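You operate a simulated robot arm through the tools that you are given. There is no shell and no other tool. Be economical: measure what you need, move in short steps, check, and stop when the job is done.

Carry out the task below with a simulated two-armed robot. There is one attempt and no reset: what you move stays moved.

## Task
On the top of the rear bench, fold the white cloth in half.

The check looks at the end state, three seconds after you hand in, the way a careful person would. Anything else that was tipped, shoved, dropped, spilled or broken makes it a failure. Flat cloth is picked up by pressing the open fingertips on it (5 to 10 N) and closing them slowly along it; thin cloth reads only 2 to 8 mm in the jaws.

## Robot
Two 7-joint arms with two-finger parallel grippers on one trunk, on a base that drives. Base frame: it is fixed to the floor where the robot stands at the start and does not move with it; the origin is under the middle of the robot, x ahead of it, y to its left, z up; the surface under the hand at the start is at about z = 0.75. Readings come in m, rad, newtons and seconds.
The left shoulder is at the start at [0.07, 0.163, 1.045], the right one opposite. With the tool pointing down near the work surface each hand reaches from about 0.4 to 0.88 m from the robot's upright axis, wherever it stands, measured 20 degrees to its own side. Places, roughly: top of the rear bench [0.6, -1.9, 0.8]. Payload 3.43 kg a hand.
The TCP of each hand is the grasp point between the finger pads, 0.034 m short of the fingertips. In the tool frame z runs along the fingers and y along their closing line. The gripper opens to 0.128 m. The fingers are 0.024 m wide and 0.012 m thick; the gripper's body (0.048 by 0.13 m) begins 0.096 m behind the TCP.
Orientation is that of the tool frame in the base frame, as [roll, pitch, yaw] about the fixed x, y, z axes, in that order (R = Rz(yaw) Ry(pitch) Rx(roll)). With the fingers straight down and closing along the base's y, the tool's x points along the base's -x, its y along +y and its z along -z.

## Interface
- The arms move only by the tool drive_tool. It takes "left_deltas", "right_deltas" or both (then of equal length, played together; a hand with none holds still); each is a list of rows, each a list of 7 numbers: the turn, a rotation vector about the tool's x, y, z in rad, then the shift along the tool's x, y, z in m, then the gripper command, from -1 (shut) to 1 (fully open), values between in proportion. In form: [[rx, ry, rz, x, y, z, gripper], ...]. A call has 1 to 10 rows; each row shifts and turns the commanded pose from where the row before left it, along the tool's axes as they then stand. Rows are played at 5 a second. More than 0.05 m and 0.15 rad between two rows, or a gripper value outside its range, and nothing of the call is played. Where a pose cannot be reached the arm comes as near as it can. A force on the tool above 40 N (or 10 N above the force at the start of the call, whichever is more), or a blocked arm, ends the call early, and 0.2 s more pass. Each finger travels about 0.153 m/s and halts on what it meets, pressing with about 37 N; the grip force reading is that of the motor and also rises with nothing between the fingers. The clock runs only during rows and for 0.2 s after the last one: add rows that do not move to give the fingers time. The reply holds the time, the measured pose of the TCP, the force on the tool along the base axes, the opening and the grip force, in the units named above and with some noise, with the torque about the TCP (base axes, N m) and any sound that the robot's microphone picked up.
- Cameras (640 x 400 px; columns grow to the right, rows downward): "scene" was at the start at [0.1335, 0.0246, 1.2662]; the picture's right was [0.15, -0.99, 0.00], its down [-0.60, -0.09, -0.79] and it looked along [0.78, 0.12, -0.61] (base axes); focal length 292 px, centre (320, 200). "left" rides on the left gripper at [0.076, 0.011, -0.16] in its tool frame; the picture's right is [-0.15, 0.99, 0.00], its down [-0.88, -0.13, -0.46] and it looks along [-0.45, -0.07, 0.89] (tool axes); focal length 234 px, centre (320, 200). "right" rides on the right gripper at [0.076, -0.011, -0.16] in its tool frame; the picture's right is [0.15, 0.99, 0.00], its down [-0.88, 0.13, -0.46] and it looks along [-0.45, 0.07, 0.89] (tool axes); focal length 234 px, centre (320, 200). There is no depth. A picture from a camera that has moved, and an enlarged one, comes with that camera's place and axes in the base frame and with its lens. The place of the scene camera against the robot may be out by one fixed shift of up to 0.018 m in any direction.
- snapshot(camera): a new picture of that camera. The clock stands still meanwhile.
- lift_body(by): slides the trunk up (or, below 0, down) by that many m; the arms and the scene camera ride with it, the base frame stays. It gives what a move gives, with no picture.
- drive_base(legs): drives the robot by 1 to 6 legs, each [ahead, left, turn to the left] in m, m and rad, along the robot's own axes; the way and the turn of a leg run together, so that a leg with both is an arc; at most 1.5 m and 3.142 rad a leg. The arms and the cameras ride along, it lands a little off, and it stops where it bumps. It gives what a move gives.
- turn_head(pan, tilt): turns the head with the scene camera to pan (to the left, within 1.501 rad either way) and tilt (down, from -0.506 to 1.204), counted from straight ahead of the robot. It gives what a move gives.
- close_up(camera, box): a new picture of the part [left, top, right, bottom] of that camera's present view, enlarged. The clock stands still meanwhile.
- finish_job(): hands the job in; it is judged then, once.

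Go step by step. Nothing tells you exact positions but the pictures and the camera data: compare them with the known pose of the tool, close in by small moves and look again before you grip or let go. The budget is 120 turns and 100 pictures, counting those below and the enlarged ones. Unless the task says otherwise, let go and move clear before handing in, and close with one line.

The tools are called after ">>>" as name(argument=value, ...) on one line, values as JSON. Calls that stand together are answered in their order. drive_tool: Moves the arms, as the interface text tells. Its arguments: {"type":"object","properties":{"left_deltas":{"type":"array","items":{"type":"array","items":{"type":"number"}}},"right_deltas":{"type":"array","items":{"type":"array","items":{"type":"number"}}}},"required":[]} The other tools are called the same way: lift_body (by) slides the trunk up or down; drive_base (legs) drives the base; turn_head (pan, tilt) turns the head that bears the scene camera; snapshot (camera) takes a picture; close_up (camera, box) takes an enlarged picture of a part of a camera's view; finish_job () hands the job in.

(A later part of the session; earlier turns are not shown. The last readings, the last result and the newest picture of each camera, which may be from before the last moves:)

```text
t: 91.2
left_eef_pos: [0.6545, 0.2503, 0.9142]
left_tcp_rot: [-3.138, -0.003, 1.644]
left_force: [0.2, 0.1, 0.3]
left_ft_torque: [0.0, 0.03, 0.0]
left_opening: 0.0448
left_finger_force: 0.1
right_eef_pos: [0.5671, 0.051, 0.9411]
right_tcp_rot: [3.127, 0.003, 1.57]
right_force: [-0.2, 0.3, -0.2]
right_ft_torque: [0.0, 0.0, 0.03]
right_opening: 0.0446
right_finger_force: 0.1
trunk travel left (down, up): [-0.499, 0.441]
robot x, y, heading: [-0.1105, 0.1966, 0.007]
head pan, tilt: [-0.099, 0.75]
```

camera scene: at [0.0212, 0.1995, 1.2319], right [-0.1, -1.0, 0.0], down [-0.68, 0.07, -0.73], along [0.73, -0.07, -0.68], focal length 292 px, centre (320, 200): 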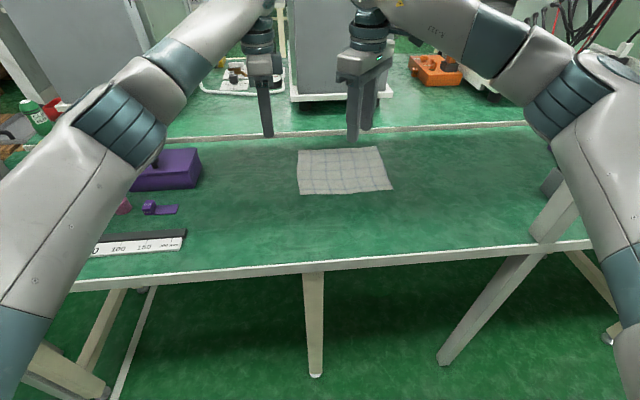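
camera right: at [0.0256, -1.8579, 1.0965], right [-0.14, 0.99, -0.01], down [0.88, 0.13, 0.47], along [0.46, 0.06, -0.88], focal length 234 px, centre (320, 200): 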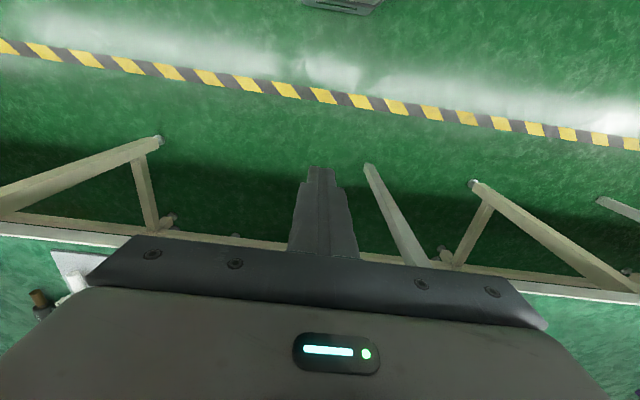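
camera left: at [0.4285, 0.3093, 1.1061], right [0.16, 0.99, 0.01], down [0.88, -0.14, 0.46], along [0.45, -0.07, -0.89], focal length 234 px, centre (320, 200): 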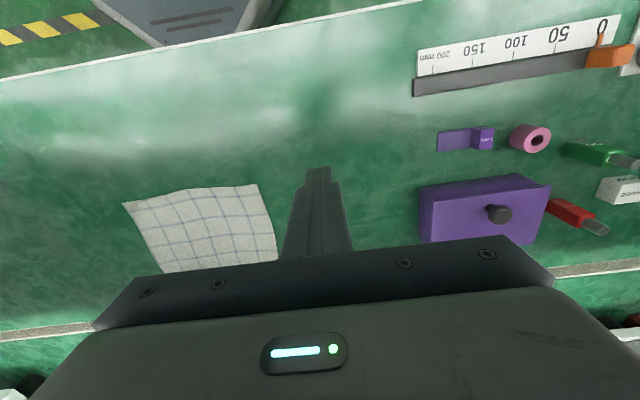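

Both hands can now close along x. Moving above the edge midpoints, hovering ~5 cm over the cloth.

>>> drive_tool(left_deltas=[[0, 0, 0.073, 0, 0, 0, -0.3], [0, 0, 0, -0.024, 0.001, 0.02, -0.4], [0, 0, 0, -0.024, 0.001, 0.03, -0.4], [0, 0, 0, -0.024, 0.001, 0.03, -0.4]], right_deltas=[[0, 0.014, 0, -0.02, 0.0225, 0.02, -0.3], [0, 0, 0, -0.02, 0.0225, 0.03, -0.4], [0, 0, 0, -0.02, 0.0225, 0.03, -0.4], [0, 0, 0, -0.021, 0.0225, 0.03, -0.4]])

>>> snapshot(camera="scene")

>>> snapshot(camera="right")

>>> snapshot(camera="left")

```text
t: 92.2
left_eef_pos: [0.6576, 0.1765, 0.8304]
left_tcp_rot: [-3.138, -0.003, 1.571]
left_force: [-0.3, 0.0, -0.4]
left_ft_torque: [0.01, 0.05, 0.03]
left_opening: 0.0384
left_finger_force: 0.0
right_eef_pos: [0.66, -0.0295, 0.8299]
right_tcp_rot: [3.13, -0.01, 1.574]
right_force: [0.9, -0.1, 0.0]
right_ft_torque: [-0.01, 0.04, 0.02]
right_opening: 0.0384
right_finger_force: 0.0
trunk travel left (down, up): [-0.499, 0.441]
robot x, y, heading: [-0.111, 0.1964, 0.001]
head pan, tilt: [-0.099, 0.75]
```

```text
44 pictures are left
camera scene: at [0.0224, 0.1982, 1.2318], right [-0.1, -1.0, 0.0], down [-0.68, 0.07, -0.73], along [0.73, -0.07, -0.68], focal length 292 px, centre (320, 200)
```

scene: 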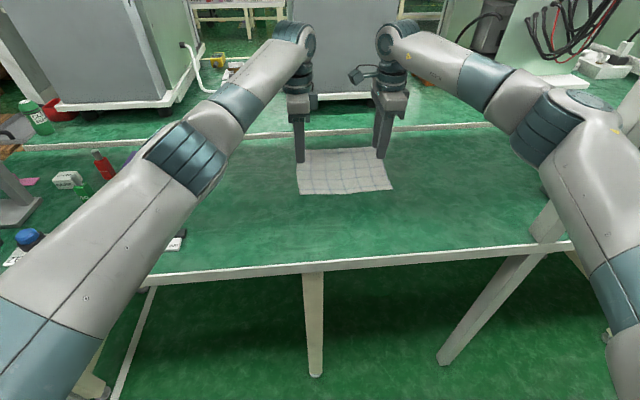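

```text
43 pictures are left
camera right: at [0.6465, 0.045, 0.9896], right [0.99, 0.15, 0.01], down [0.13, -0.89, 0.45], along [0.08, -0.44, -0.89], focal length 234 px, centre (320, 200)
```

right: 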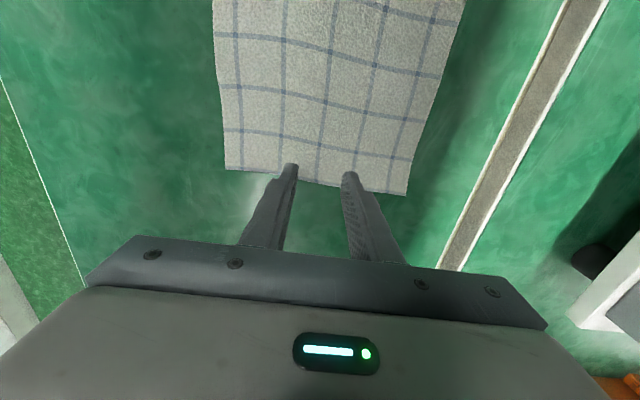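

```text
42 pictures are left
camera left: at [0.6699, 0.2521, 0.9919], right [0.99, -0.15, -0.01], down [-0.13, -0.88, 0.45], along [-0.07, -0.45, -0.89], focal length 234 px, centre (320, 200)
```

left: 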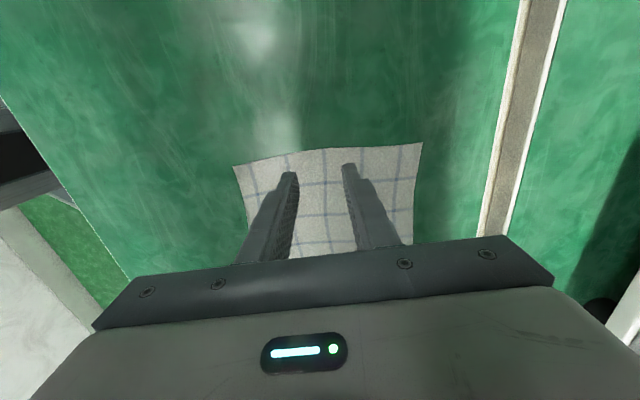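

Edge midpoints measured at (0.664, -0.050) and (0.664, 0.182). Correct the positions and descend near the surface.

>>> drive_tool(left_deltas=[[0, 0, 0, -0.009, 0.007, 0.02, -0.4], [0, 0, 0, 0, 0, 0.015, -0.4], [0, 0, 0, 0, 0, 0.004, -0.4], [0, 0, 0, 0, 0, 0, -0.4]], right_deltas=[[0, 0, 0, -0.006, 0.0045, 0.02, -0.4], [0, 0, 0, 0, 0, 0.015, -0.4], [0, 0, 0, 0, 0, 0.004, -0.4], [0, 0, 0, 0, 0, 0, -0.4]])

>>> drive_tool(left_deltas=[[0, 0, 0, 0, 0, 0.004, -0.4], [0, 0, 0, 0, 0, 0, -0.4]], right_deltas=[[0, 0, 0, 0, 0, 0.004, -0.4], [0, 0, 0, 0, 0, 0, -0.4]])

```text
t: 93.2
left_eef_pos: [0.6633, 0.17, 0.7937]
left_tcp_rot: [-3.137, -0.001, 1.571]
left_force: [0.1, -1.1, 0.3]
left_ft_torque: [0.0, -0.04, -0.02]
left_opening: 0.0388
left_finger_force: 0.0
right_eef_pos: [0.6639, -0.0342, 0.7929]
right_tcp_rot: [3.128, -0.011, 1.574]
right_force: [-0.3, -1.0, -0.7]
right_ft_torque: [-0.03, 0.02, 0.0]
right_opening: 0.0385
right_finger_force: 0.1
trunk travel left (down, up): [-0.499, 0.441]
robot x, y, heading: [-0.1093, 0.1957, 0.001]
head pan, tilt: [-0.099, 0.75]
```

```text
t: 93.8
left_eef_pos: [0.6637, 0.1693, 0.7913]
left_tcp_rot: [-3.139, -0.004, 1.572]
left_force: [0.4, -0.1, 0.0]
left_ft_torque: [0.05, 0.0, 0.02]
left_opening: 0.0382
left_finger_force: 0.0
right_eef_pos: [0.6632, -0.0338, 0.7887]
right_tcp_rot: [3.127, -0.01, 1.575]
right_force: [0.5, 0.2, 0.6]
right_ft_torque: [0.03, -0.03, 0.01]
right_opening: 0.0383
right_finger_force: 0.1
trunk travel left (down, up): [-0.499, 0.441]
robot x, y, heading: [-0.1128, 0.1935, 0.005]
head pan, tilt: [-0.099, 0.75]
```

Close to contact; press down in 2–3 mm steps until about 5–10 N.

>>> drive_tool(left_deltas=[[0, 0, 0, 0, 0, 0.005, -0.4], [0, 0, 0, 0, 0, 0.0, -0.4]], right_deltas=[[0, 0, 0, 0, 0, 0.004, -0.4], [0, 0, 0, 0, 0, 0.0, -0.4]])

>>> drive_tool(left_deltas=[[0, 0, 0, 0, 0, 0.002, -0.4], [0, 0, 0, 0, 0, 0.0, -0.4]], right_deltas=[[0, 0, 0, 0, 0, 0.002, -0.4], [0, 0, 0, 0, 0, 0.0, -0.4]])

```text
t: 94.4
left_eef_pos: [0.6643, 0.1705, 0.7865]
left_tcp_rot: [-3.138, -0.003, 1.57]
left_force: [-0.3, -0.3, -0.2]
left_ft_torque: [0.01, -0.01, 0.02]
left_opening: 0.0383
left_finger_force: 0.0
right_eef_pos: [0.6644, -0.0345, 0.7861]
right_tcp_rot: [3.127, -0.009, 1.574]
right_force: [0.6, -1.0, 3.9]
right_ft_torque: [-0.06, 0.15, 0.01]
right_opening: 0.038
right_finger_force: 0.1
trunk travel left (down, up): [-0.499, 0.441]
robot x, y, heading: [-0.1072, 0.1951, 0.001]
head pan, tilt: [-0.099, 0.75]
```

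```text
t: 95.0
left_eef_pos: [0.6627, 0.1712, 0.7848]
left_tcp_rot: [-3.14, -0.002, 1.57]
left_force: [1.2, 0.3, 3.1]
left_ft_torque: [-0.03, -0.12, 0.02]
left_opening: 0.0386
left_finger_force: 0.0
right_eef_pos: [0.6639, -0.0349, 0.7852]
right_tcp_rot: [3.124, -0.011, 1.575]
right_force: [-0.8, -1.3, 15.4]
right_ft_torque: [-0.12, 0.38, 0.0]
right_opening: 0.0379
right_finger_force: 0.1
trunk travel left (down, up): [-0.499, 0.441]
robot x, y, heading: [-0.1101, 0.1956, 0.002]
head pan, tilt: [-0.099, 0.75]
```

>>> drive_tool(left_deltas=[[0, 0, 0, 0, 0, 0.0012, -0.4], [0, 0, 0, 0, 0, 0.0, -0.4]], right_deltas=[[0, 0, 0, 0, 0, -0.0012, -0.4], [0, 0, 0, 0, 0, 0.0, -0.4]])

```text
t: 95.6
left_eef_pos: [0.6626, 0.1703, 0.7855]
left_tcp_rot: [-3.141, -0.002, 1.57]
left_force: [3.4, 0.6, 13.8]
left_ft_torque: [0.1, -0.13, 0.01]
left_opening: 0.0385
left_finger_force: 0.8
right_eef_pos: [0.6634, -0.0342, 0.7856]
right_tcp_rot: [3.125, -0.011, 1.574]
right_force: [2.7, -0.9, 10.8]
right_ft_torque: [-0.06, 0.2, 0.02]
right_opening: 0.0371
right_finger_force: 0.0
trunk travel left (down, up): [-0.499, 0.441]
robot x, y, heading: [-0.1102, 0.1985, 0.007]
head pan, tilt: [-0.099, 0.75]
```

Contact on both. Easing off slightly and closing slowly.

>>> drive_tool(left_deltas=[[0, 0, 0, 0, 0, -0.0006, -0.45], [0, 0, 0, 0, 0, 0, -0.52], [0, 0, 0, 0, 0, 0, -0.6], [0, 0, 0, 0, 0, 0, -0.68], [0, 0, 0, 0, 0, 0, -0.76], [0, 0, 0, 0, 0, 0, -0.84], [0, 0, 0, 0, 0, 0, -0.92], [0, 0, 0, 0, 0, 0, -1], [0, 0, 0, 0, 0, 0, -1]], right_deltas=[[0, 0, 0, 0, 0, -0.0003, -0.45], [0, 0, 0, 0, 0, 0, -0.52], [0, 0, 0, 0, 0, 0, -0.6], [0, 0, 0, 0, 0, 0, -0.68], [0, 0, 0, 0, 0, 0, -0.76], [0, 0, 0, 0, 0, 0, -0.84], [0, 0, 0, 0, 0, 0, -0.92], [0, 0, 0, 0, 0, 0, -1], [0, 0, 0, 0, 0, 0, -1]])

>>> snapshot(camera="right")

>>> snapshot(camera="left")

```text
t: 97.6
left_eef_pos: [0.6627, 0.1681, 0.7858]
left_tcp_rot: [3.14, -0.001, 1.571]
left_force: [4.1, -0.8, 22.3]
left_ft_torque: [0.05, -0.14, -0.04]
left_opening: 0.0022
left_finger_force: 36.4
right_eef_pos: [0.6645, -0.0353, 0.7862]
right_tcp_rot: [3.125, -0.011, 1.576]
right_force: [0.7, 0.5, -0.2]
right_ft_torque: [-0.01, -0.02, 0.02]
right_opening: 0.0001
right_finger_force: 33.2
trunk travel left (down, up): [-0.499, 0.441]
robot x, y, heading: [-0.1039, 0.1948, 0.0]
head pan, tilt: [-0.099, 0.75]
```

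```text
41 pictures are left
camera right: at [0.6499, 0.0399, 0.9455], right [0.99, 0.15, 0.02], down [0.13, -0.88, 0.45], along [0.08, -0.44, -0.89], focal length 234 px, centre (320, 200)
```

right: 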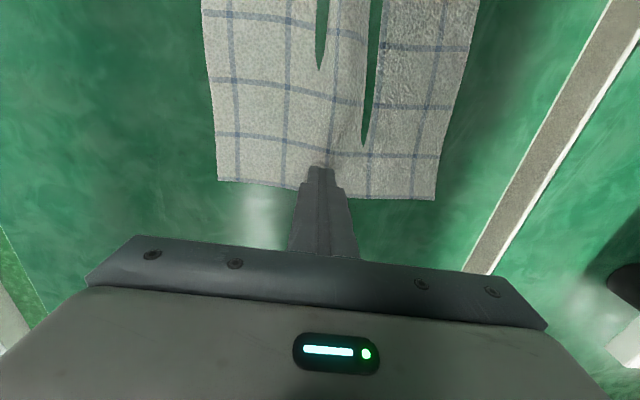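

```text
40 pictures are left
camera left: at [0.674, 0.2446, 0.945], right [0.99, -0.15, 0.0], down [-0.13, -0.88, 0.45], along [-0.07, -0.45, -0.89], focal length 234 px, centre (320, 200)
```

left: 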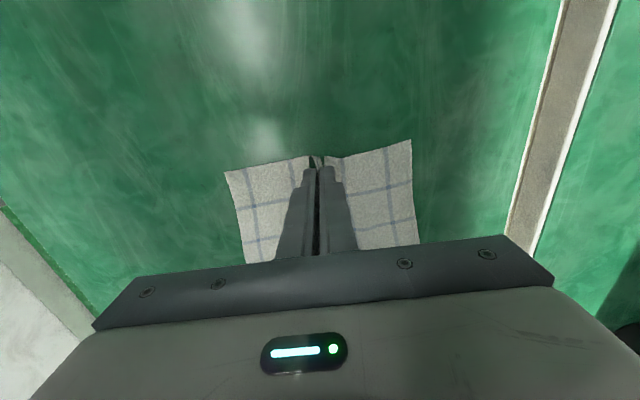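

The left hand holds the cloth (2.2 mm); the right slipped. I'll reopen the right, shift to x≈0.677, and press again.

>>> drive_tool(left_deltas=[[0, 0, 0, 0, 0, -0.001, -1], [0, 0, 0, 0, 0, -0.001, -1], [0, 0, 0, 0, 0, 0, -1], [0, 0, 0, 0, 0, 0, -1], [0, 0, 0, 0, 0, 0, -1]], right_deltas=[[0, 0, 0, 0, 0, -0.012, -1], [0, 0, 0, 0.003, 0.0125, 0, -0.3], [0, 0, 0, 0, 0, 0, -0.3], [0, 0, 0, 0, 0, 0.009, -0.3], [0, 0, 0, 0, 0, 0.003, -0.3]])

>>> drive_tool(right_deltas=[[0, 0, 0, 0, 0, 0.0012, -0.3], [0, 0, 0, 0, 0, 0, -0.3]])

>>> snapshot(camera="right")

```text
t: 98.8
left_eef_pos: [0.6641, 0.1688, 0.7845]
left_tcp_rot: [-3.138, -0.003, 1.571]
left_force: [0.6, -2.1, 7.2]
left_ft_torque: [-0.03, -0.01, 0.0]
left_opening: 0.0018
left_finger_force: 37.0
right_eef_pos: [0.6757, -0.0314, 0.7866]
right_tcp_rot: [3.125, -0.01, 1.575]
right_force: [0.8, -0.9, 3.2]
right_ft_torque: [-0.05, 0.11, 0.03]
right_opening: 0.0446
right_finger_force: 0.0
trunk travel left (down, up): [-0.499, 0.441]
robot x, y, heading: [-0.1096, 0.1992, 0.002]
head pan, tilt: [-0.099, 0.75]
```

```text
t: 99.4
left_eef_pos: [0.6634, 0.1698, 0.7842]
left_tcp_rot: [-3.138, -0.004, 1.571]
left_force: [0.3, -0.5, -0.1]
left_ft_torque: [0.01, 0.02, 0.01]
left_opening: 0.002
left_finger_force: 36.7
right_eef_pos: [0.6764, -0.0328, 0.7854]
right_tcp_rot: [3.125, -0.011, 1.573]
right_force: [1.3, -2.4, 13.9]
right_ft_torque: [-0.22, 0.39, 0.09]
right_opening: 0.0441
right_finger_force: 0.0
trunk travel left (down, up): [-0.499, 0.441]
robot x, y, heading: [-0.1063, 0.1978, 0.002]
head pan, tilt: [-0.099, 0.75]
```

```text
39 pictures are left
camera right: at [0.6626, 0.0427, 0.9452], right [0.99, 0.15, 0.02], down [0.13, -0.88, 0.45], along [0.08, -0.44, -0.89], focal length 234 px, centre (320, 200)
```

right: 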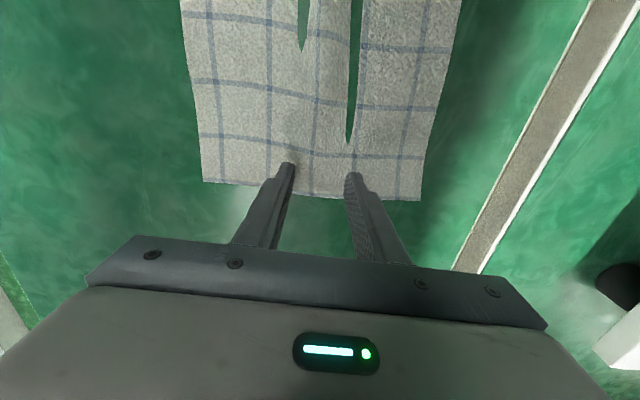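

Only one right fingertip bears the load because the tool is tilted 0.6°. Level it and recheck.

>>> drive_tool(right_deltas=[[0.014, 0, 0, 0, 0, 0, -0.3], [0, 0, 0, 0, 0, 0, -0.3]])

```text
t: 100.0
left_eef_pos: [0.6629, 0.1704, 0.7861]
left_tcp_rot: [-3.141, -0.003, 1.57]
left_force: [0.4, -0.3, 0.6]
left_ft_torque: [0.01, 0.0, 0.0]
left_opening: 0.0018
left_finger_force: 37.1
right_eef_pos: [0.6763, -0.032, 0.7856]
right_tcp_rot: [3.139, -0.01, 1.574]
right_force: [3.6, -4.1, 17.2]
right_ft_torque: [-0.33, 0.17, 0.11]
right_opening: 0.044
right_finger_force: 0.1
trunk travel left (down, up): [-0.499, 0.441]
robot x, y, heading: [-0.1078, 0.1967, -0.001]
head pan, tilt: [-0.099, 0.75]
```

>>> drive_tool(right_deltas=[[0, 0, 0, 0, 0, -0.0005, -0.35], [0, 0, 0, 0, 0, 0, -0.42], [0, 0, 0, 0, 0, 0, -0.5], [0, 0, 0, 0, 0, 0, -0.58], [0, 0, 0, 0, 0, 0.0002, -0.66], [0, 0, 0, 0, 0, 0.0002, -0.74], [0, 0, 0, 0, 0, 0.0002, -0.82], [0, 0, 0, 0, 0, 0.0002, -0.9], [0, 0, 0, 0, 0, 0, -1], [0, 0, 0, 0, 0, 0, -1]])

>>> snapshot(camera="right")

```text
t: 102.2
left_eef_pos: [0.6624, 0.1701, 0.7874]
left_tcp_rot: [-3.138, 0.0, 1.57]
left_force: [0.0, -0.9, 0.1]
left_ft_torque: [0.0, 0.02, -0.01]
left_opening: 0.0019
left_finger_force: 36.2
right_eef_pos: [0.6756, -0.0318, 0.7849]
right_tcp_rot: [3.141, -0.009, 1.575]
right_force: [-6.4, 1.2, 18.0]
right_ft_torque: [-0.12, 0.2, -0.08]
right_opening: 0.002
right_finger_force: 36.3
trunk travel left (down, up): [-0.499, 0.441]
robot x, y, heading: [-0.1112, 0.1935, 0.005]
head pan, tilt: [-0.099, 0.75]
```

```text
38 pictures are left
camera right: at [0.664, 0.0435, 0.9449], right [0.99, 0.15, 0.0], down [0.13, -0.88, 0.45], along [0.07, -0.44, -0.89], focal length 234 px, centre (320, 200)
```

right: 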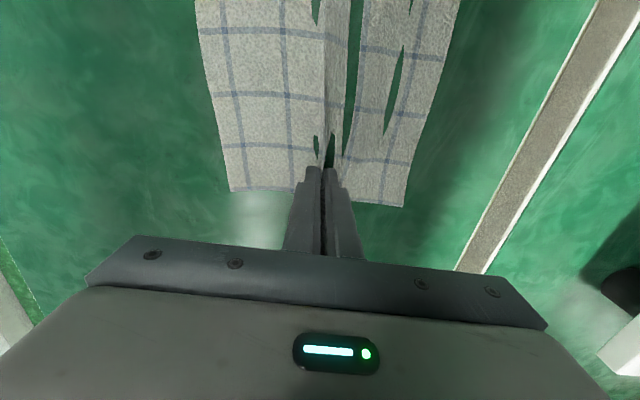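

Both hands now hold ridges at the edge midpoints (2 mm each). Lifting together with a slight spread.

>>> drive_tool(left_deltas=[[0, 0, 0, 0.001, 0, -0.01, -1], [0, 0, 0, 0.001, 0, -0.02, -1], [0, 0, 0, 0, 0, -0.025, -1], [0, 0, 0, 0, 0, -0.025, -1], [0, 0, 0, 0, 0, -0.025, -1], [0, 0, 0, 0, 0, -0.025, -1]], right_deltas=[[0, 0, 0, -0.001, -0.002, -0.01, -1], [0, 0, 0, -0.001, -0.002, -0.02, -1], [0, 0, 0, 0, -0.002, -0.025, -1], [0, 0, 0, 0, -0.002, -0.025, -1], [0, 0, 0, 0, -0.002, -0.025, -1], [0, 0, 0, 0, -0.002, -0.025, -1]])

>>> snapshot(camera="scene")

```text
t: 103.6
left_eef_pos: [0.663, 0.171, 0.9152]
left_tcp_rot: [-3.138, -0.004, 1.568]
left_force: [-0.7, -4.6, -0.1]
left_ft_torque: [-0.16, 0.01, 0.0]
left_opening: 0.0021
left_finger_force: 36.5
right_eef_pos: [0.6639, -0.0346, 0.9144]
right_tcp_rot: [3.141, -0.009, 1.573]
right_force: [0.4, 5.5, 0.6]
right_ft_torque: [0.16, 0.01, -0.01]
right_opening: 0.002
right_finger_force: 37.2
trunk travel left (down, up): [-0.499, 0.441]
robot x, y, heading: [-0.1046, 0.195, 0.003]
head pan, tilt: [-0.099, 0.75]
```

```text
37 pictures are left
camera scene: at [0.0198, 0.1996, 1.232], right [-0.1, -1.0, 0.0], down [-0.68, 0.07, -0.73], along [0.73, -0.07, -0.68], focal length 292 px, centre (320, 200)
```

scene: 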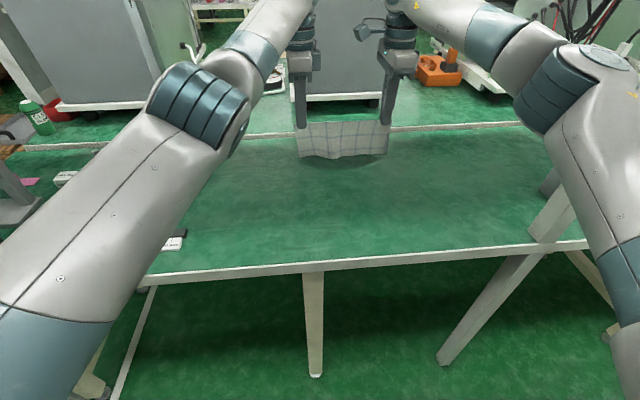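

The cloth hangs cleanly doubled between the hands. Backing straight out, then pulling both hands in a little.

>>> drive_base(legs=[[-0.36, 0, 0]])

>>> drive_tool(left_deltas=[[0, 0, 0, -0.0005, -0.02, 0, -1], [0, 0, 0, 0, -0.02, 0, -1], [0, 0, 0, 0, -0.02, 0, -1], [0, 0, 0, 0, -0.02, 0, -1], [0, 0, 0, 0, -0.02, 0, -1]], right_deltas=[[0, 0, 0, 0.0005, -0.02, 0, -1], [0, 0, 0, 0, -0.02, 0, -1], [0, 0, 0, 0, -0.02, 0, -1], [0, 0, 0, 0, -0.02, 0, -1], [0, 0, 0, 0, -0.02, 0, -1]])

>>> snapshot(camera="scene")

```text
t: 105.9
left_eef_pos: [0.3045, 0.1701, 0.9155]
left_tcp_rot: [-3.14, -0.002, 1.569]
left_force: [0.0, -5.7, 0.4]
left_ft_torque: [-0.18, -0.03, 0.01]
left_opening: 0.0018
left_finger_force: 36.4
right_eef_pos: [0.3039, -0.0362, 0.9126]
right_tcp_rot: [-3.141, -0.01, 1.574]
right_force: [0.0, 5.5, 0.3]
right_ft_torque: [0.17, -0.01, 0.01]
right_opening: 0.0019
right_finger_force: 37.1
trunk travel left (down, up): [-0.499, 0.441]
robot x, y, heading: [-0.4704, 0.1976, 0.003]
head pan, tilt: [-0.099, 0.75]
```

```text
t: 107.1
left_eef_pos: [0.2019, 0.1696, 0.9146]
left_tcp_rot: [-3.139, -0.003, 1.572]
left_force: [0.9, -4.1, -0.2]
left_ft_torque: [-0.1, -0.04, -0.03]
left_opening: 0.0019
left_finger_force: 36.8
right_eef_pos: [0.2021, -0.0347, 0.912]
right_tcp_rot: [3.141, -0.011, 1.574]
right_force: [0.0, 2.8, 0.4]
right_ft_torque: [0.15, -0.05, 0.02]
right_opening: 0.002
right_finger_force: 37.1
trunk travel left (down, up): [-0.499, 0.441]
robot x, y, heading: [-0.472, 0.1916, 0.001]
head pan, tilt: [-0.099, 0.75]
```

```text
36 pictures are left
camera scene: at [-0.3408, 0.1985, 1.232], right [-0.1, -1.0, 0.0], down [-0.68, 0.07, -0.73], along [0.73, -0.07, -0.68], focal length 292 px, centre (320, 200)
```

scene: 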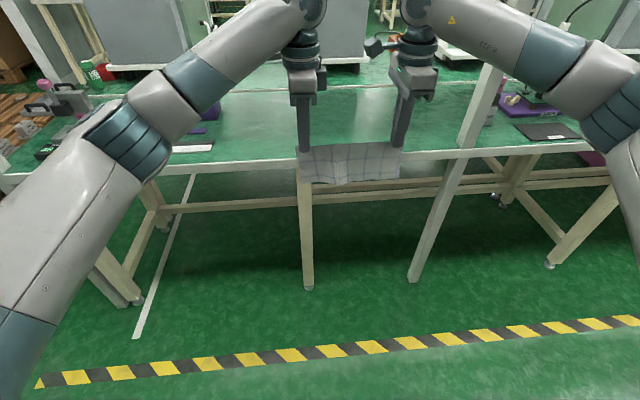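

Now shift both hands left together relative to the body (to later keep the left arm clear of the gauge panel), then strafe to y ≈ -1.92.

>>> drive_tool(left_deltas=[[0, 0, 0, 0.022, 0, -0.003, -1], [0, 0, 0, 0.022, 0, -0.003, -1], [0, 0, 0, 0.022, 0, -0.003, -1], [0, 0, 0, 0.022, 0, -0.003, -1], [0, 0, 0, 0.022, 0, -0.003, -1]], right_deltas=[[0, 0, 0, 0.022, 0, -0.0035, -1], [0, 0, 0, 0.022, 0, -0.0035, -1], [0, 0, 0, 0.022, 0, -0.0035, -1], [0, 0, 0, 0.022, 0, -0.0035, -1], [0, 0, 0, 0.022, 0, -0.0035, -1]])

>>> drive_base(legs=[[0, -1.05, 0], [0, -1.06, 0]])

>>> turn_head(pan=0.0, tilt=0.6)

>>> snapshot(camera="scene")

```text
t: 108.3
left_eef_pos: [0.2034, 0.2813, 0.9307]
left_tcp_rot: [-3.137, -0.002, 1.571]
left_force: [-0.1, -6.2, 0.9]
left_ft_torque: [-0.19, -0.01, 0.0]
left_opening: 0.0019
left_finger_force: 37.1
right_eef_pos: [0.2037, 0.077, 0.9318]
right_tcp_rot: [3.141, -0.009, 1.575]
right_force: [-0.8, 5.4, -0.1]
right_ft_torque: [0.14, -0.04, 0.02]
right_opening: 0.0018
right_finger_force: 36.6
trunk travel left (down, up): [-0.499, 0.441]
robot x, y, heading: [-0.4697, 0.1971, 0.004]
head pan, tilt: [-0.099, 0.75]
```

```text
t: 116.8
left_eef_pos: [0.2171, -1.3937, 0.9304]
left_tcp_rot: [-3.136, -0.007, 1.58]
left_force: [0.3, 0.0, -0.6]
left_ft_torque: [0.12, 0.0, -0.01]
left_opening: 0.0019
left_finger_force: 37.2
right_eef_pos: [0.2151, -1.5967, 0.9356]
right_tcp_rot: [3.139, -0.014, 1.596]
right_force: [-0.1, 0.5, 0.7]
right_ft_torque: [-0.05, -0.11, 0.03]
right_opening: 0.0019
right_finger_force: 36.6
trunk travel left (down, up): [-0.499, 0.441]
robot x, y, heading: [-0.4609, -1.4873, 0.01]
head pan, tilt: [-0.099, 0.75]
stopped in leg 2: the force on the tool passed its limit at 58 N (the readings are from after the stop); the commanded pose is now the measured one
```

```text
t: 117.5
left_eef_pos: [0.2161, -1.3917, 0.9295]
left_tcp_rot: [-3.136, -0.004, 1.581]
left_force: [0.3, -1.8, -0.9]
left_ft_torque: [-0.04, 0.01, -0.04]
left_opening: 0.002
left_finger_force: 36.1
right_eef_pos: [0.2142, -1.5937, 0.9354]
right_tcp_rot: [3.137, -0.012, 1.595]
right_force: [-0.4, 0.6, 0.5]
right_ft_torque: [-0.01, -0.02, -0.01]
right_opening: 0.002
right_finger_force: 36.7
trunk travel left (down, up): [-0.499, 0.441]
robot x, y, heading: [-0.4595, -1.4848, 0.009]
head pan, tilt: [0.0, 0.6]
```

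```text
35 pictures are left
camera scene: at [-0.3227, -1.4705, 1.2448], right [0.01, -1.0, 0.0], down [-0.57, -0.01, -0.82], along [0.82, 0.01, -0.57], focal length 292 px, centre (320, 200)
```

scene: 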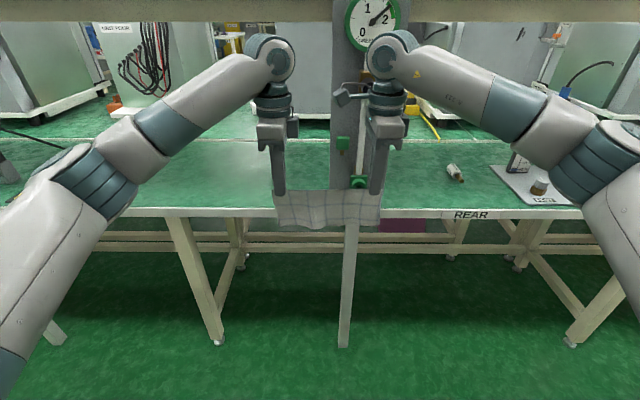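

A 58 N bump: the right hand likely touched the gauge fixture's protruding knob. Inspect closely.

>>> close_up(camera="scene", box=[250, 0, 450, 230])

>>> snapshot(camera="left")

```text
1.74 times, centred on (350, 115) of scene
camera zoom: at [-0.3227, -1.4705, 1.2448], right [0.01, -1.0, 0.0], down [-0.57, -0.01, -0.82], along [0.82, 0.01, -0.57], focal length 508 px, centre (268, 348)
```

zoom: 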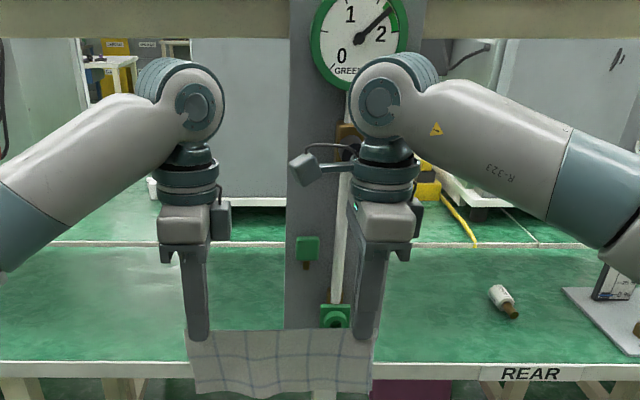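

```text
33 pictures are left
camera left: at [0.2267, -1.3157, 1.0902], right [0.99, -0.14, -0.01], down [-0.12, -0.88, 0.45], along [-0.07, -0.45, -0.89], focal length 234 px, centre (320, 200)
```

left: 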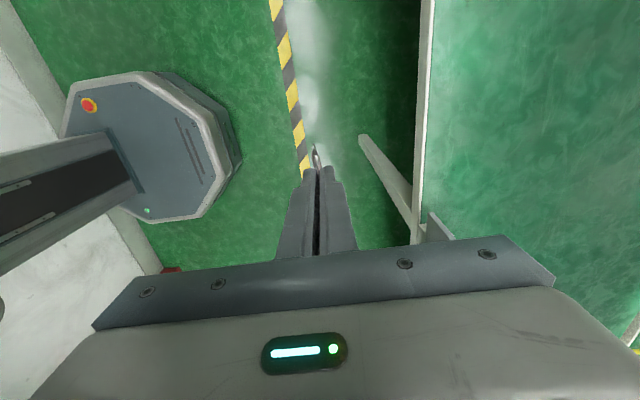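

The gauge reading looks unchanged; the right wrist/camera caught near the black knob. Back off slightly, then pull hands in 0.1 m to pass clear.

>>> drive_base(legs=[[0, 0.02, 0], [-0.06, 0, -0.009]])

>>> drive_tool(left_deltas=[[0, 0, 0, 0, -0.02, 0, -1], [0, 0, 0, 0, -0.02, 0, -1], [0, 0, 0, 0, -0.02, 0, -1], [0, 0, 0, 0, -0.02, 0, -1]], right_deltas=[[0, 0, 0, 0, -0.02, 0, -1], [0, 0, 0, 0, -0.02, 0, -1], [0, 0, 0, 0, -0.02, 0, -1], [0, 0, 0, 0, -0.02, 0, -1]])

>>> snapshot(camera="scene")

```text
t: 118.8
left_eef_pos: [0.1559, -1.3775, 0.9319]
left_tcp_rot: [-3.139, -0.003, 1.573]
left_force: [0.0, -1.8, 1.6]
left_ft_torque: [-0.04, -0.03, 0.0]
left_opening: 0.002
left_finger_force: 36.8
right_eef_pos: [0.1524, -1.58, 0.9364]
right_tcp_rot: [3.137, -0.011, 1.587]
right_force: [0.7, 1.0, -0.2]
right_ft_torque: [0.02, -0.02, 0.0]
right_opening: 0.0017
right_finger_force: 36.7
trunk travel left (down, up): [-0.499, 0.441]
robot x, y, heading: [-0.5187, -1.464, -0.0]
head pan, tilt: [0.0, 0.6]
```

```text
t: 119.8
left_eef_pos: [0.0753, -1.3771, 0.93]
left_tcp_rot: [-3.138, -0.002, 1.572]
left_force: [0.9, -2.3, 0.3]
left_ft_torque: [-0.08, -0.01, -0.01]
left_opening: 0.0019
left_finger_force: 36.8
right_eef_pos: [0.0724, -1.5827, 0.935]
right_tcp_rot: [3.137, -0.012, 1.586]
right_force: [0.5, 2.5, 0.5]
right_ft_torque: [0.04, -0.01, -0.03]
right_opening: 0.0021
right_finger_force: 36.2
trunk travel left (down, up): [-0.499, 0.441]
robot x, y, heading: [-0.5187, -1.4592, -0.002]
head pan, tilt: [0.0, 0.6]
```

```text
32 pictures are left
camera scene: at [-0.3838, -1.4523, 1.245], right [0.0, -1.0, 0.0], down [-0.56, 0.0, -0.83], along [0.83, 0.0, -0.56], focal length 292 px, centre (320, 200)
```

scene: 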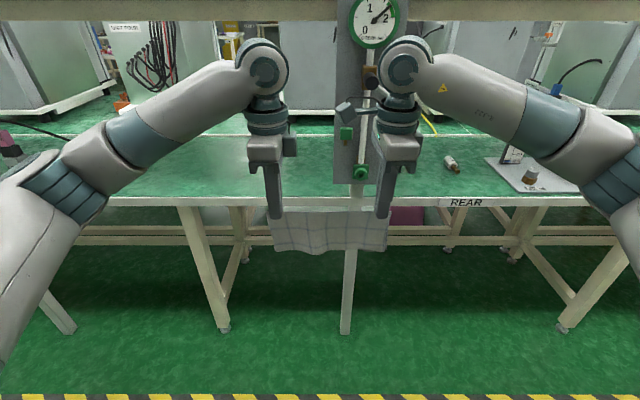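

Clear now and the knob looks as before. Continue right.

>>> drive_base(legs=[[0.03, -0.46, 0]])

>>> turn_head(pan=0.1, tilt=0.6)

>>> snapshot(camera="scene")

```text
t: 122.6
left_eef_pos: [0.1064, -1.837, 0.931]
left_tcp_rot: [-3.137, -0.007, 1.57]
left_force: [0.5, -2.5, -0.7]
left_ft_torque: [-0.06, 0.02, -0.03]
left_opening: 0.002
left_finger_force: 37.0
right_eef_pos: [0.1033, -2.0397, 0.9341]
right_tcp_rot: [3.137, -0.014, 1.585]
right_force: [0.0, 2.6, -1.2]
right_ft_torque: [0.13, 0.01, 0.0]
right_opening: 0.002
right_finger_force: 37.1
trunk travel left (down, up): [-0.499, 0.441]
robot x, y, heading: [-0.4866, -1.9183, -0.003]
head pan, tilt: [0.0, 0.6]
```

```text
t: 123.3
left_eef_pos: [0.1059, -1.835, 0.9302]
left_tcp_rot: [-3.136, -0.005, 1.571]
left_force: [-0.3, -1.7, 0.5]
left_ft_torque: [-0.02, -0.01, -0.02]
left_opening: 0.002
left_finger_force: 36.4
right_eef_pos: [0.102, -2.0398, 0.9349]
right_tcp_rot: [3.136, -0.013, 1.586]
right_force: [0.1, 2.8, -0.4]
right_ft_torque: [0.05, 0.01, 0.02]
right_opening: 0.0016
right_finger_force: 36.7
trunk travel left (down, up): [-0.499, 0.441]
robot x, y, heading: [-0.4896, -1.9179, -0.005]
head pan, tilt: [0.099, 0.6]
```

```text
31 pictures are left
camera scene: at [-0.3533, -1.9006, 1.2448], right [0.1, -1.0, 0.0], down [-0.56, -0.06, -0.82], along [0.82, 0.08, -0.57], focal length 292 px, centre (320, 200)
```

scene: 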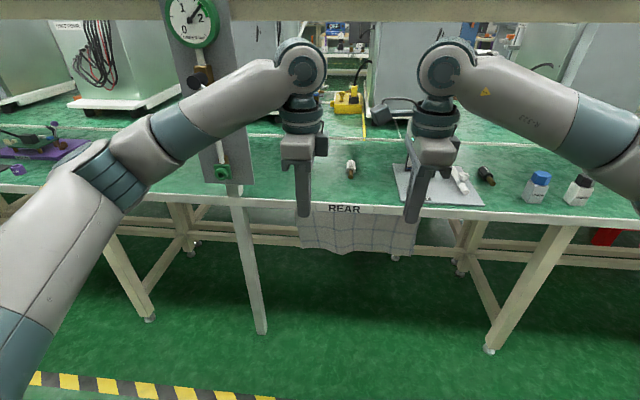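

Extend both hands 0.18 m forward in free space to tuck the elbows, then check the left elbow against the panel.

>>> drive_tool(left_deltas=[[0, 0, 0, 0, 0.02, 0, -1], [0, 0, 0, 0, 0.03, 0, -1], [0, 0, 0, 0, 0.03, 0, -1], [0, 0, 0, 0, 0.03, 0, -1], [0, 0, 0, 0, 0.03, 0, -1], [0, 0, 0, 0, 0.03, 0, -1], [0, 0, 0, 0, 0.01, 0, -1]], right_deltas=[[0, 0, 0.014, 0, 0.02, 0, -1], [0, 0, 0, 0, 0.03, 0, -1], [0, 0, 0, 0, 0.03, 0, -1], [0, 0, 0, 0, 0.03, 0, -1], [0, 0, 0, 0, 0.03, 0, -1], [0, 0, 0, 0, 0.03, 0, -1], [0, 0, 0, 0, 0.014, 0.003, -1]])

>>> turn_head(pan=0.3, tilt=0.6)

>>> snapshot(camera="scene")

```text
t: 124.9
left_eef_pos: [0.2873, -1.8348, 0.9292]
left_tcp_rot: [-3.136, -0.004, 1.571]
left_force: [0.0, -2.9, 0.5]
left_ft_torque: [-0.05, 0.0, 0.0]
left_opening: 0.002
left_finger_force: 37.0
right_eef_pos: [0.287, -2.0381, 0.9322]
right_tcp_rot: [3.137, -0.015, 1.573]
right_force: [-0.2, 2.6, 0.3]
right_ft_torque: [0.09, -0.02, 0.0]
right_opening: 0.0019
right_finger_force: 36.7
trunk travel left (down, up): [-0.499, 0.441]
robot x, y, heading: [-0.4907, -1.9232, -0.003]
head pan, tilt: [0.099, 0.6]
```

```text
t: 125.6
left_eef_pos: [0.2859, -1.8353, 0.9282]
left_tcp_rot: [-3.136, -0.003, 1.571]
left_force: [0.4, -2.0, -0.1]
left_ft_torque: [-0.03, 0.0, 0.01]
left_opening: 0.0018
left_finger_force: 37.4
right_eef_pos: [0.287, -2.04, 0.9326]
right_tcp_rot: [3.14, -0.014, 1.571]
right_force: [-0.1, 2.7, -0.4]
right_ft_torque: [0.08, -0.04, -0.01]
right_opening: 0.0018
right_finger_force: 37.3
trunk travel left (down, up): [-0.499, 0.441]
robot x, y, heading: [-0.488, -1.9215, -0.003]
head pan, tilt: [0.3, 0.6]
```

```text
30 pictures are left
camera scene: at [-0.3567, -1.8834, 1.2448], right [0.29, -0.96, 0.0], down [-0.54, -0.17, -0.82], along [0.79, 0.24, -0.57], focal length 292 px, centre (320, 200)
```

scene: 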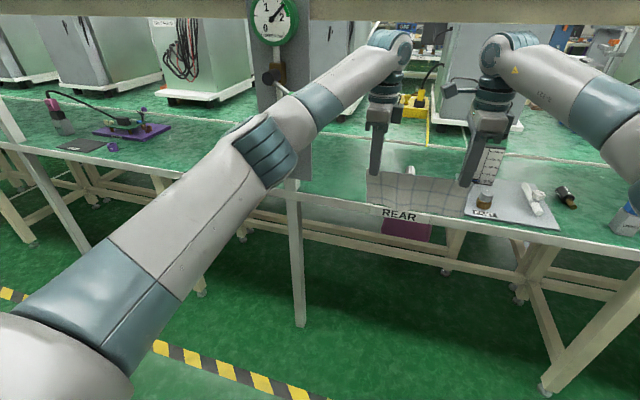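

The plug in the distance still stands. The left elbow would be close to the panel, so I extend the hands a bit more and shift right 3 cm before entering.

>>> drive_tool(left_deltas=[[0, 0, 0, 0, 0.02, 0, -1], [0, 0, 0, 0, 0.02, 0, -1], [0, 0, 0, 0, 0.02, 0, -1]], right_deltas=[[0, 0, 0, 0, 0.02, 0, -1], [0, 0, 0, 0, 0.02, 0, -1], [0, 0, 0, 0, 0.02, 0, -1]])

>>> drive_base(legs=[[0.2, -0.03, 0]])

>>> snapshot(camera="scene")

```text
t: 126.4
left_eef_pos: [0.319, -1.8337, 0.9284]
left_tcp_rot: [-3.136, -0.003, 1.567]
left_force: [1.2, -11.8, -0.5]
left_ft_torque: [-0.29, -0.02, -0.02]
left_opening: 0.0019
left_finger_force: 36.7
left hand out of reach, approached as far as the arm can: row 2, 3
right_eef_pos: [0.3263, -2.0427, 0.9306]
right_tcp_rot: [3.135, -0.018, 1.575]
right_force: [-1.3, 10.8, -0.7]
right_ft_torque: [0.4, 0.02, 0.0]
right_opening: 0.002
right_finger_force: 36.8
right hand out of reach, approached as far as the arm can: row 3
trunk travel left (down, up): [-0.499, 0.441]
robot x, y, heading: [-0.4885, -1.9217, -0.004]
head pan, tilt: [0.3, 0.6]
```

```text
t: 128.0
left_eef_pos: [0.5186, -1.8629, 0.9276]
left_tcp_rot: [-3.136, -0.004, 1.571]
left_force: [0.9, -16.6, -0.3]
left_ft_torque: [-0.53, -0.01, 0.01]
left_opening: 0.0022
left_finger_force: 36.8
right_eef_pos: [0.5276, -2.0718, 0.9312]
right_tcp_rot: [3.136, -0.013, 1.572]
right_force: [-0.6, 16.0, -0.5]
right_ft_torque: [0.53, 0.03, 0.02]
right_opening: 0.002
right_finger_force: 36.8
trunk travel left (down, up): [-0.499, 0.441]
robot x, y, heading: [-0.2906, -1.9502, 0.002]
head pan, tilt: [0.3, 0.6]
```

```text
29 pictures are left
camera scene: at [-0.1563, -1.9135, 1.2447], right [0.29, -0.96, 0.0], down [-0.54, -0.17, -0.82], along [0.79, 0.24, -0.57], focal length 292 px, centre (320, 200)
```

scene: 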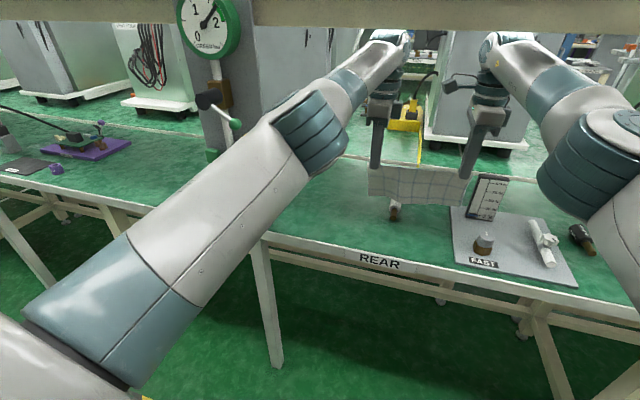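

Left elbow is now well clear of the panel. Relax the tension by 4 mm and drive in another 0.2 m.

>>> drive_tool(left_deltas=[[0, 0, 0, -0.002, 0, 0, -1], [0, 0, 0, 0, 0.004, 0, -1]], right_deltas=[[0, 0, 0, 0.002, 0, 0, -1], [0, 0, 0, 0, -0.004, 0.002, -1]])

>>> drive_base(legs=[[0.2, 0.0, 0]])

>>> turn_head(pan=0.0, tilt=0.7)

>>> snapshot(camera="scene")

```text
t: 128.6
left_eef_pos: [0.5188, -1.8647, 0.9277]
left_tcp_rot: [-3.135, -0.003, 1.568]
left_force: [0.4, -5.3, -0.9]
left_ft_torque: [-0.09, -0.01, 0.02]
left_opening: 0.002
left_finger_force: 36.7
left hand out of reach, approached as far as the arm can: row 2
right_eef_pos: [0.5227, -2.0713, 0.9296]
right_tcp_rot: [3.138, -0.014, 1.571]
right_force: [-0.5, 4.5, 0.6]
right_ft_torque: [0.12, 0.02, 0.01]
right_opening: 0.0017
right_finger_force: 37.1
trunk travel left (down, up): [-0.499, 0.441]
robot x, y, heading: [-0.2878, -1.9527, -0.006]
head pan, tilt: [0.3, 0.6]
```

```text
t: 130.2
left_eef_pos: [0.7215, -1.8628, 0.9267]
left_tcp_rot: [-3.138, -0.005, 1.571]
left_force: [0.5, -5.9, 0.3]
left_ft_torque: [-0.18, -0.03, 0.01]
left_opening: 0.0019
left_finger_force: 36.5
right_eef_pos: [0.7228, -2.0692, 0.9298]
right_tcp_rot: [3.136, -0.014, 1.574]
right_force: [-0.2, 5.6, -0.7]
right_ft_torque: [0.18, 0.04, 0.03]
right_opening: 0.0018
right_finger_force: 36.8
trunk travel left (down, up): [-0.499, 0.441]
robot x, y, heading: [-0.0935, -1.9521, -0.004]
head pan, tilt: [0.3, 0.6]
```

```text
t: 131.0
left_eef_pos: [0.7191, -1.8641, 0.9272]
left_tcp_rot: [-3.138, -0.003, 1.572]
left_force: [0.2, -3.8, 0.1]
left_ft_torque: [-0.09, -0.04, -0.02]
left_opening: 0.0022
left_finger_force: 37.0
right_eef_pos: [0.7231, -2.069, 0.9295]
right_tcp_rot: [3.136, -0.014, 1.574]
right_force: [0.2, 3.4, 0.4]
right_ft_torque: [0.09, 0.0, -0.01]
right_opening: 0.0019
right_finger_force: 36.6
trunk travel left (down, up): [-0.499, 0.441]
robot x, y, heading: [-0.0889, -1.9496, 0.003]
head pan, tilt: [0.0, 0.7]
```

```text
28 pictures are left
camera scene: at [0.044, -1.9393, 1.2362], right [0.0, -1.0, 0.0], down [-0.64, 0.0, -0.77], along [0.77, 0.0, -0.64], focal length 292 px, centre (320, 200)
```

scene: 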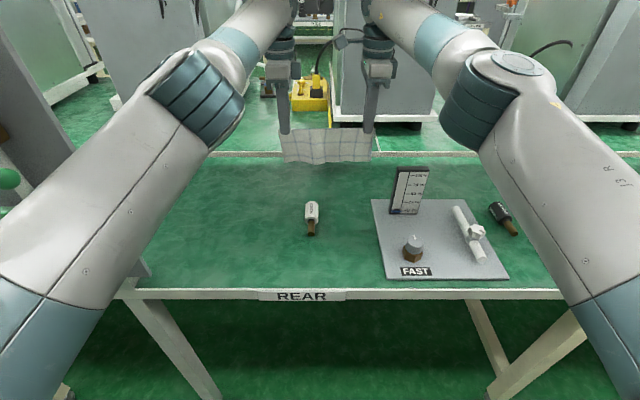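

The spot between the small bolt (x ≤ 0.617), the plate (x ≤ 0.637) and the bench's far edge (0.84) is free. Move forward 3.5 cm and lower until the hanging edges just touch.

>>> drive_base(legs=[[0.035, 0.0, 0]])

>>> drive_tool(left_deltas=[[0, 0, 0, 0, 0, 0.015, -1], [0, 0, 0, 0, 0, 0.02, -1], [0, 0, 0, 0, 0, 0.02, -1], [0, 0, 0, 0, 0, 0.007, -1]], right_deltas=[[0, 0, 0, 0, 0, 0.015, -1], [0, 0, 0, 0, 0, 0.02, -1], [0, 0, 0, 0, 0, 0.02, -1], [0, 0, 0, 0, 0, 0.009, -1]])

>>> snapshot(camera="scene")

>>> snapshot(camera="right")

```text
t: 131.9
left_eef_pos: [0.7526, -1.8631, 0.9281]
left_tcp_rot: [-3.136, -0.004, 1.569]
left_force: [0.1, -5.1, -0.9]
left_ft_torque: [-0.14, 0.03, -0.02]
left_opening: 0.0018
left_finger_force: 37.0
right_eef_pos: [0.7579, -2.0687, 0.9303]
right_tcp_rot: [3.134, -0.015, 1.576]
right_force: [-0.6, 5.3, -0.5]
right_ft_torque: [0.14, 0.04, 0.03]
right_opening: 0.0019
right_finger_force: 36.9
trunk travel left (down, up): [-0.499, 0.441]
robot x, y, heading: [-0.0543, -1.9517, 0.0]
head pan, tilt: [0.0, 0.7]
```

```text
t: 132.9
left_eef_pos: [0.7525, -1.8622, 0.8655]
left_tcp_rot: [-3.137, -0.004, 1.57]
left_force: [-0.4, -1.9, 0.1]
left_ft_torque: [-0.11, -0.03, 0.02]
left_opening: 0.0022
left_finger_force: 37.1
right_eef_pos: [0.7568, -2.0677, 0.8664]
right_tcp_rot: [3.136, -0.014, 1.575]
right_force: [0.4, 3.6, -0.9]
right_ft_torque: [0.09, 0.01, 0.04]
right_opening: 0.0019
right_finger_force: 36.6
trunk travel left (down, up): [-0.499, 0.441]
robot x, y, heading: [-0.0519, -1.9482, -0.005]
head pan, tilt: [0.0, 0.7]
```

```text
27 pictures are left
camera scene: at [0.0789, -1.9395, 1.2362], right [0.0, -1.0, 0.0], down [-0.64, 0.0, -0.76], along [0.76, 0.0, -0.64], focal length 292 px, centre (320, 200)
```

scene: 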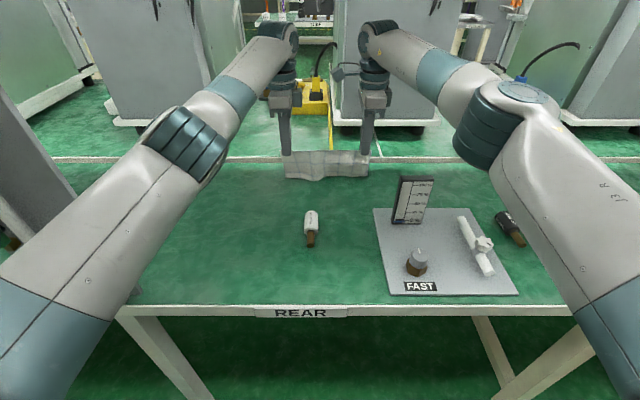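

```text
26 pictures are left
camera right: at [0.7456, -1.9945, 1.0257], right [0.99, 0.15, 0.01], down [0.13, -0.89, 0.44], along [0.07, -0.44, -0.9], focal length 234 px, centre (320, 200)
```

right: 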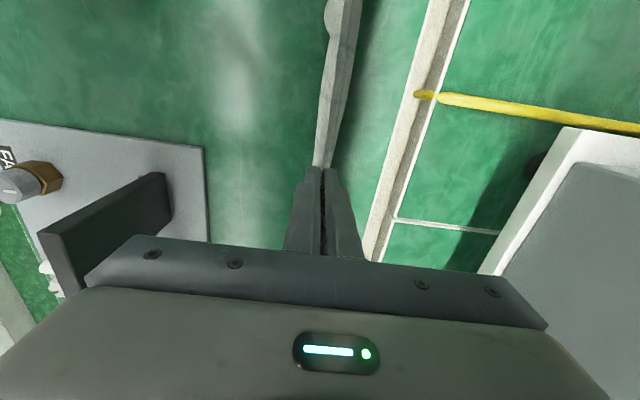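

Hanging edges are at the surface. Now lay it: move the held crease back toward me while lowering along an arc.

>>> drive_tool(left_deltas=[[0, 0, 0, 0, 0, 0.004, -1], [0, 0, 0, 0, -0.01, 0.002, -1], [0, 0, 0, 0, -0.01, 0.003, -1], [0, 0, 0, 0, -0.01, 0.004, -1], [0, 0, 0, 0, -0.01, 0.006, -1], [0, 0, 0, 0, -0.01, 0.008, -1], [0, 0, 0, 0, -0.01, 0.01, -1], [0, 0, 0, 0, -0.009, 0.013, -1], [0, 0, 0, 0, -0.008, 0.015, -1]], right_deltas=[[0, 0, 0, 0, 0, 0.004, -1], [0, 0, 0, 0, -0.01, 0.002, -1], [0, 0, 0, 0, -0.01, 0.003, -1], [0, 0, 0, 0, -0.01, 0.004, -1], [0, 0, 0, 0, -0.01, 0.006, -1], [0, 0, 0, 0, -0.01, 0.008, -1], [0, 0, 0, 0, -0.01, 0.01, -1], [0, 0, 0, 0, -0.009, 0.013, -1], [0, 0, 0, 0, -0.008, 0.015, -1]])

>>> snapshot(camera="scene")

>>> snapshot(camera="right")

```text
t: 135.1
left_eef_pos: [0.675, -1.8982, 0.8086]
left_tcp_rot: [3.137, -0.011, 1.536]
left_force: [0.5, -0.5, 0.1]
left_ft_torque: [0.02, 0.01, 0.0]
left_opening: 0.0022
left_finger_force: 36.7
right_eef_pos: [0.6767, -2.092, 0.8013]
right_tcp_rot: [3.132, -0.024, 1.556]
right_force: [-0.5, -0.2, -0.6]
right_ft_torque: [0.09, -0.04, 0.01]
right_opening: 0.0017
right_finger_force: 36.6
trunk travel left (down, up): [-0.499, 0.441]
robot x, y, heading: [-0.053, -1.9531, -0.022]
head pan, tilt: [0.0, 0.7]
stopped in row 9 (left hand): the arm was blocked; the commanded pose is now the measured one
```

```text
25 pictures are left
camera scene: at [0.0766, -1.9564, 1.236], right [-0.02, -1.0, -0.01], down [-0.64, 0.02, -0.77], along [0.77, -0.01, -0.64], focal length 292 px, centre (320, 200)
```

scene: 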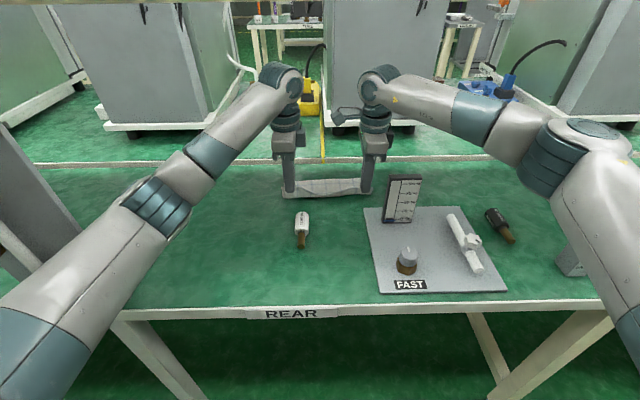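

```text
24 pictures are left
camera right: at [0.6663, -2.0191, 0.9617], right [0.99, 0.13, 0.01], down [0.11, -0.89, 0.44], along [0.07, -0.43, -0.9], focal length 234 px, centre (320, 200)
```

right: 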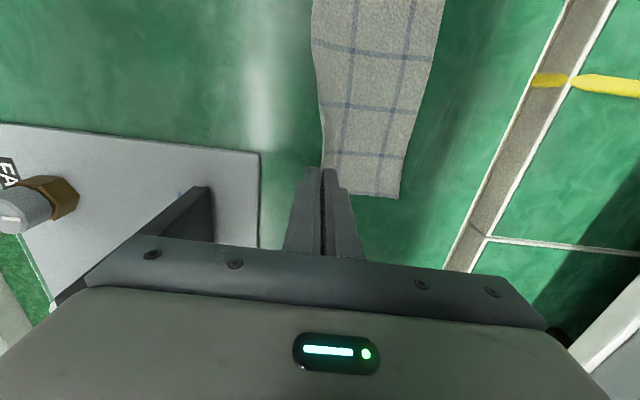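

The doubled cloth is lying out nicely; the left elbow met the panel, so I'll do the last 1.4 cm with the trunk.

>>> lift_body(by=-0.014)

>>> close_up(camera="scene", box=[230, 130, 470, 280])

```text
t: 135.7
left_eef_pos: [0.6772, -1.8958, 0.7962]
left_tcp_rot: [3.135, -0.011, 1.539]
left_force: [0.7, -0.4, 0.5]
left_ft_torque: [-0.03, -0.01, 0.04]
left_opening: 0.0016
left_finger_force: 37.1
right_eef_pos: [0.6782, -2.0886, 0.7862]
right_tcp_rot: [3.137, -0.027, 1.558]
right_force: [0.4, 1.9, 4.7]
right_ft_torque: [0.03, -0.07, 0.01]
right_opening: 0.0018
right_finger_force: 37.5
trunk travel left (down, up): [-0.485, 0.455]
robot x, y, heading: [-0.0512, -1.956, -0.018]
head pan, tilt: [0.0, 0.7]
```

```text
2.67 times, centred on (350, 205) of scene
camera zoom: at [0.0776, -1.9581, 1.2228], right [-0.02, -1.0, -0.01], down [-0.64, 0.02, -0.77], along [0.77, 0.0, -0.64], focal length 779 px, centre (240, 187)
```

zoom: 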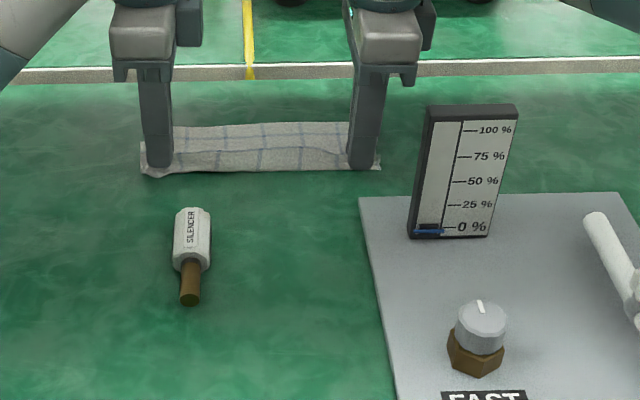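

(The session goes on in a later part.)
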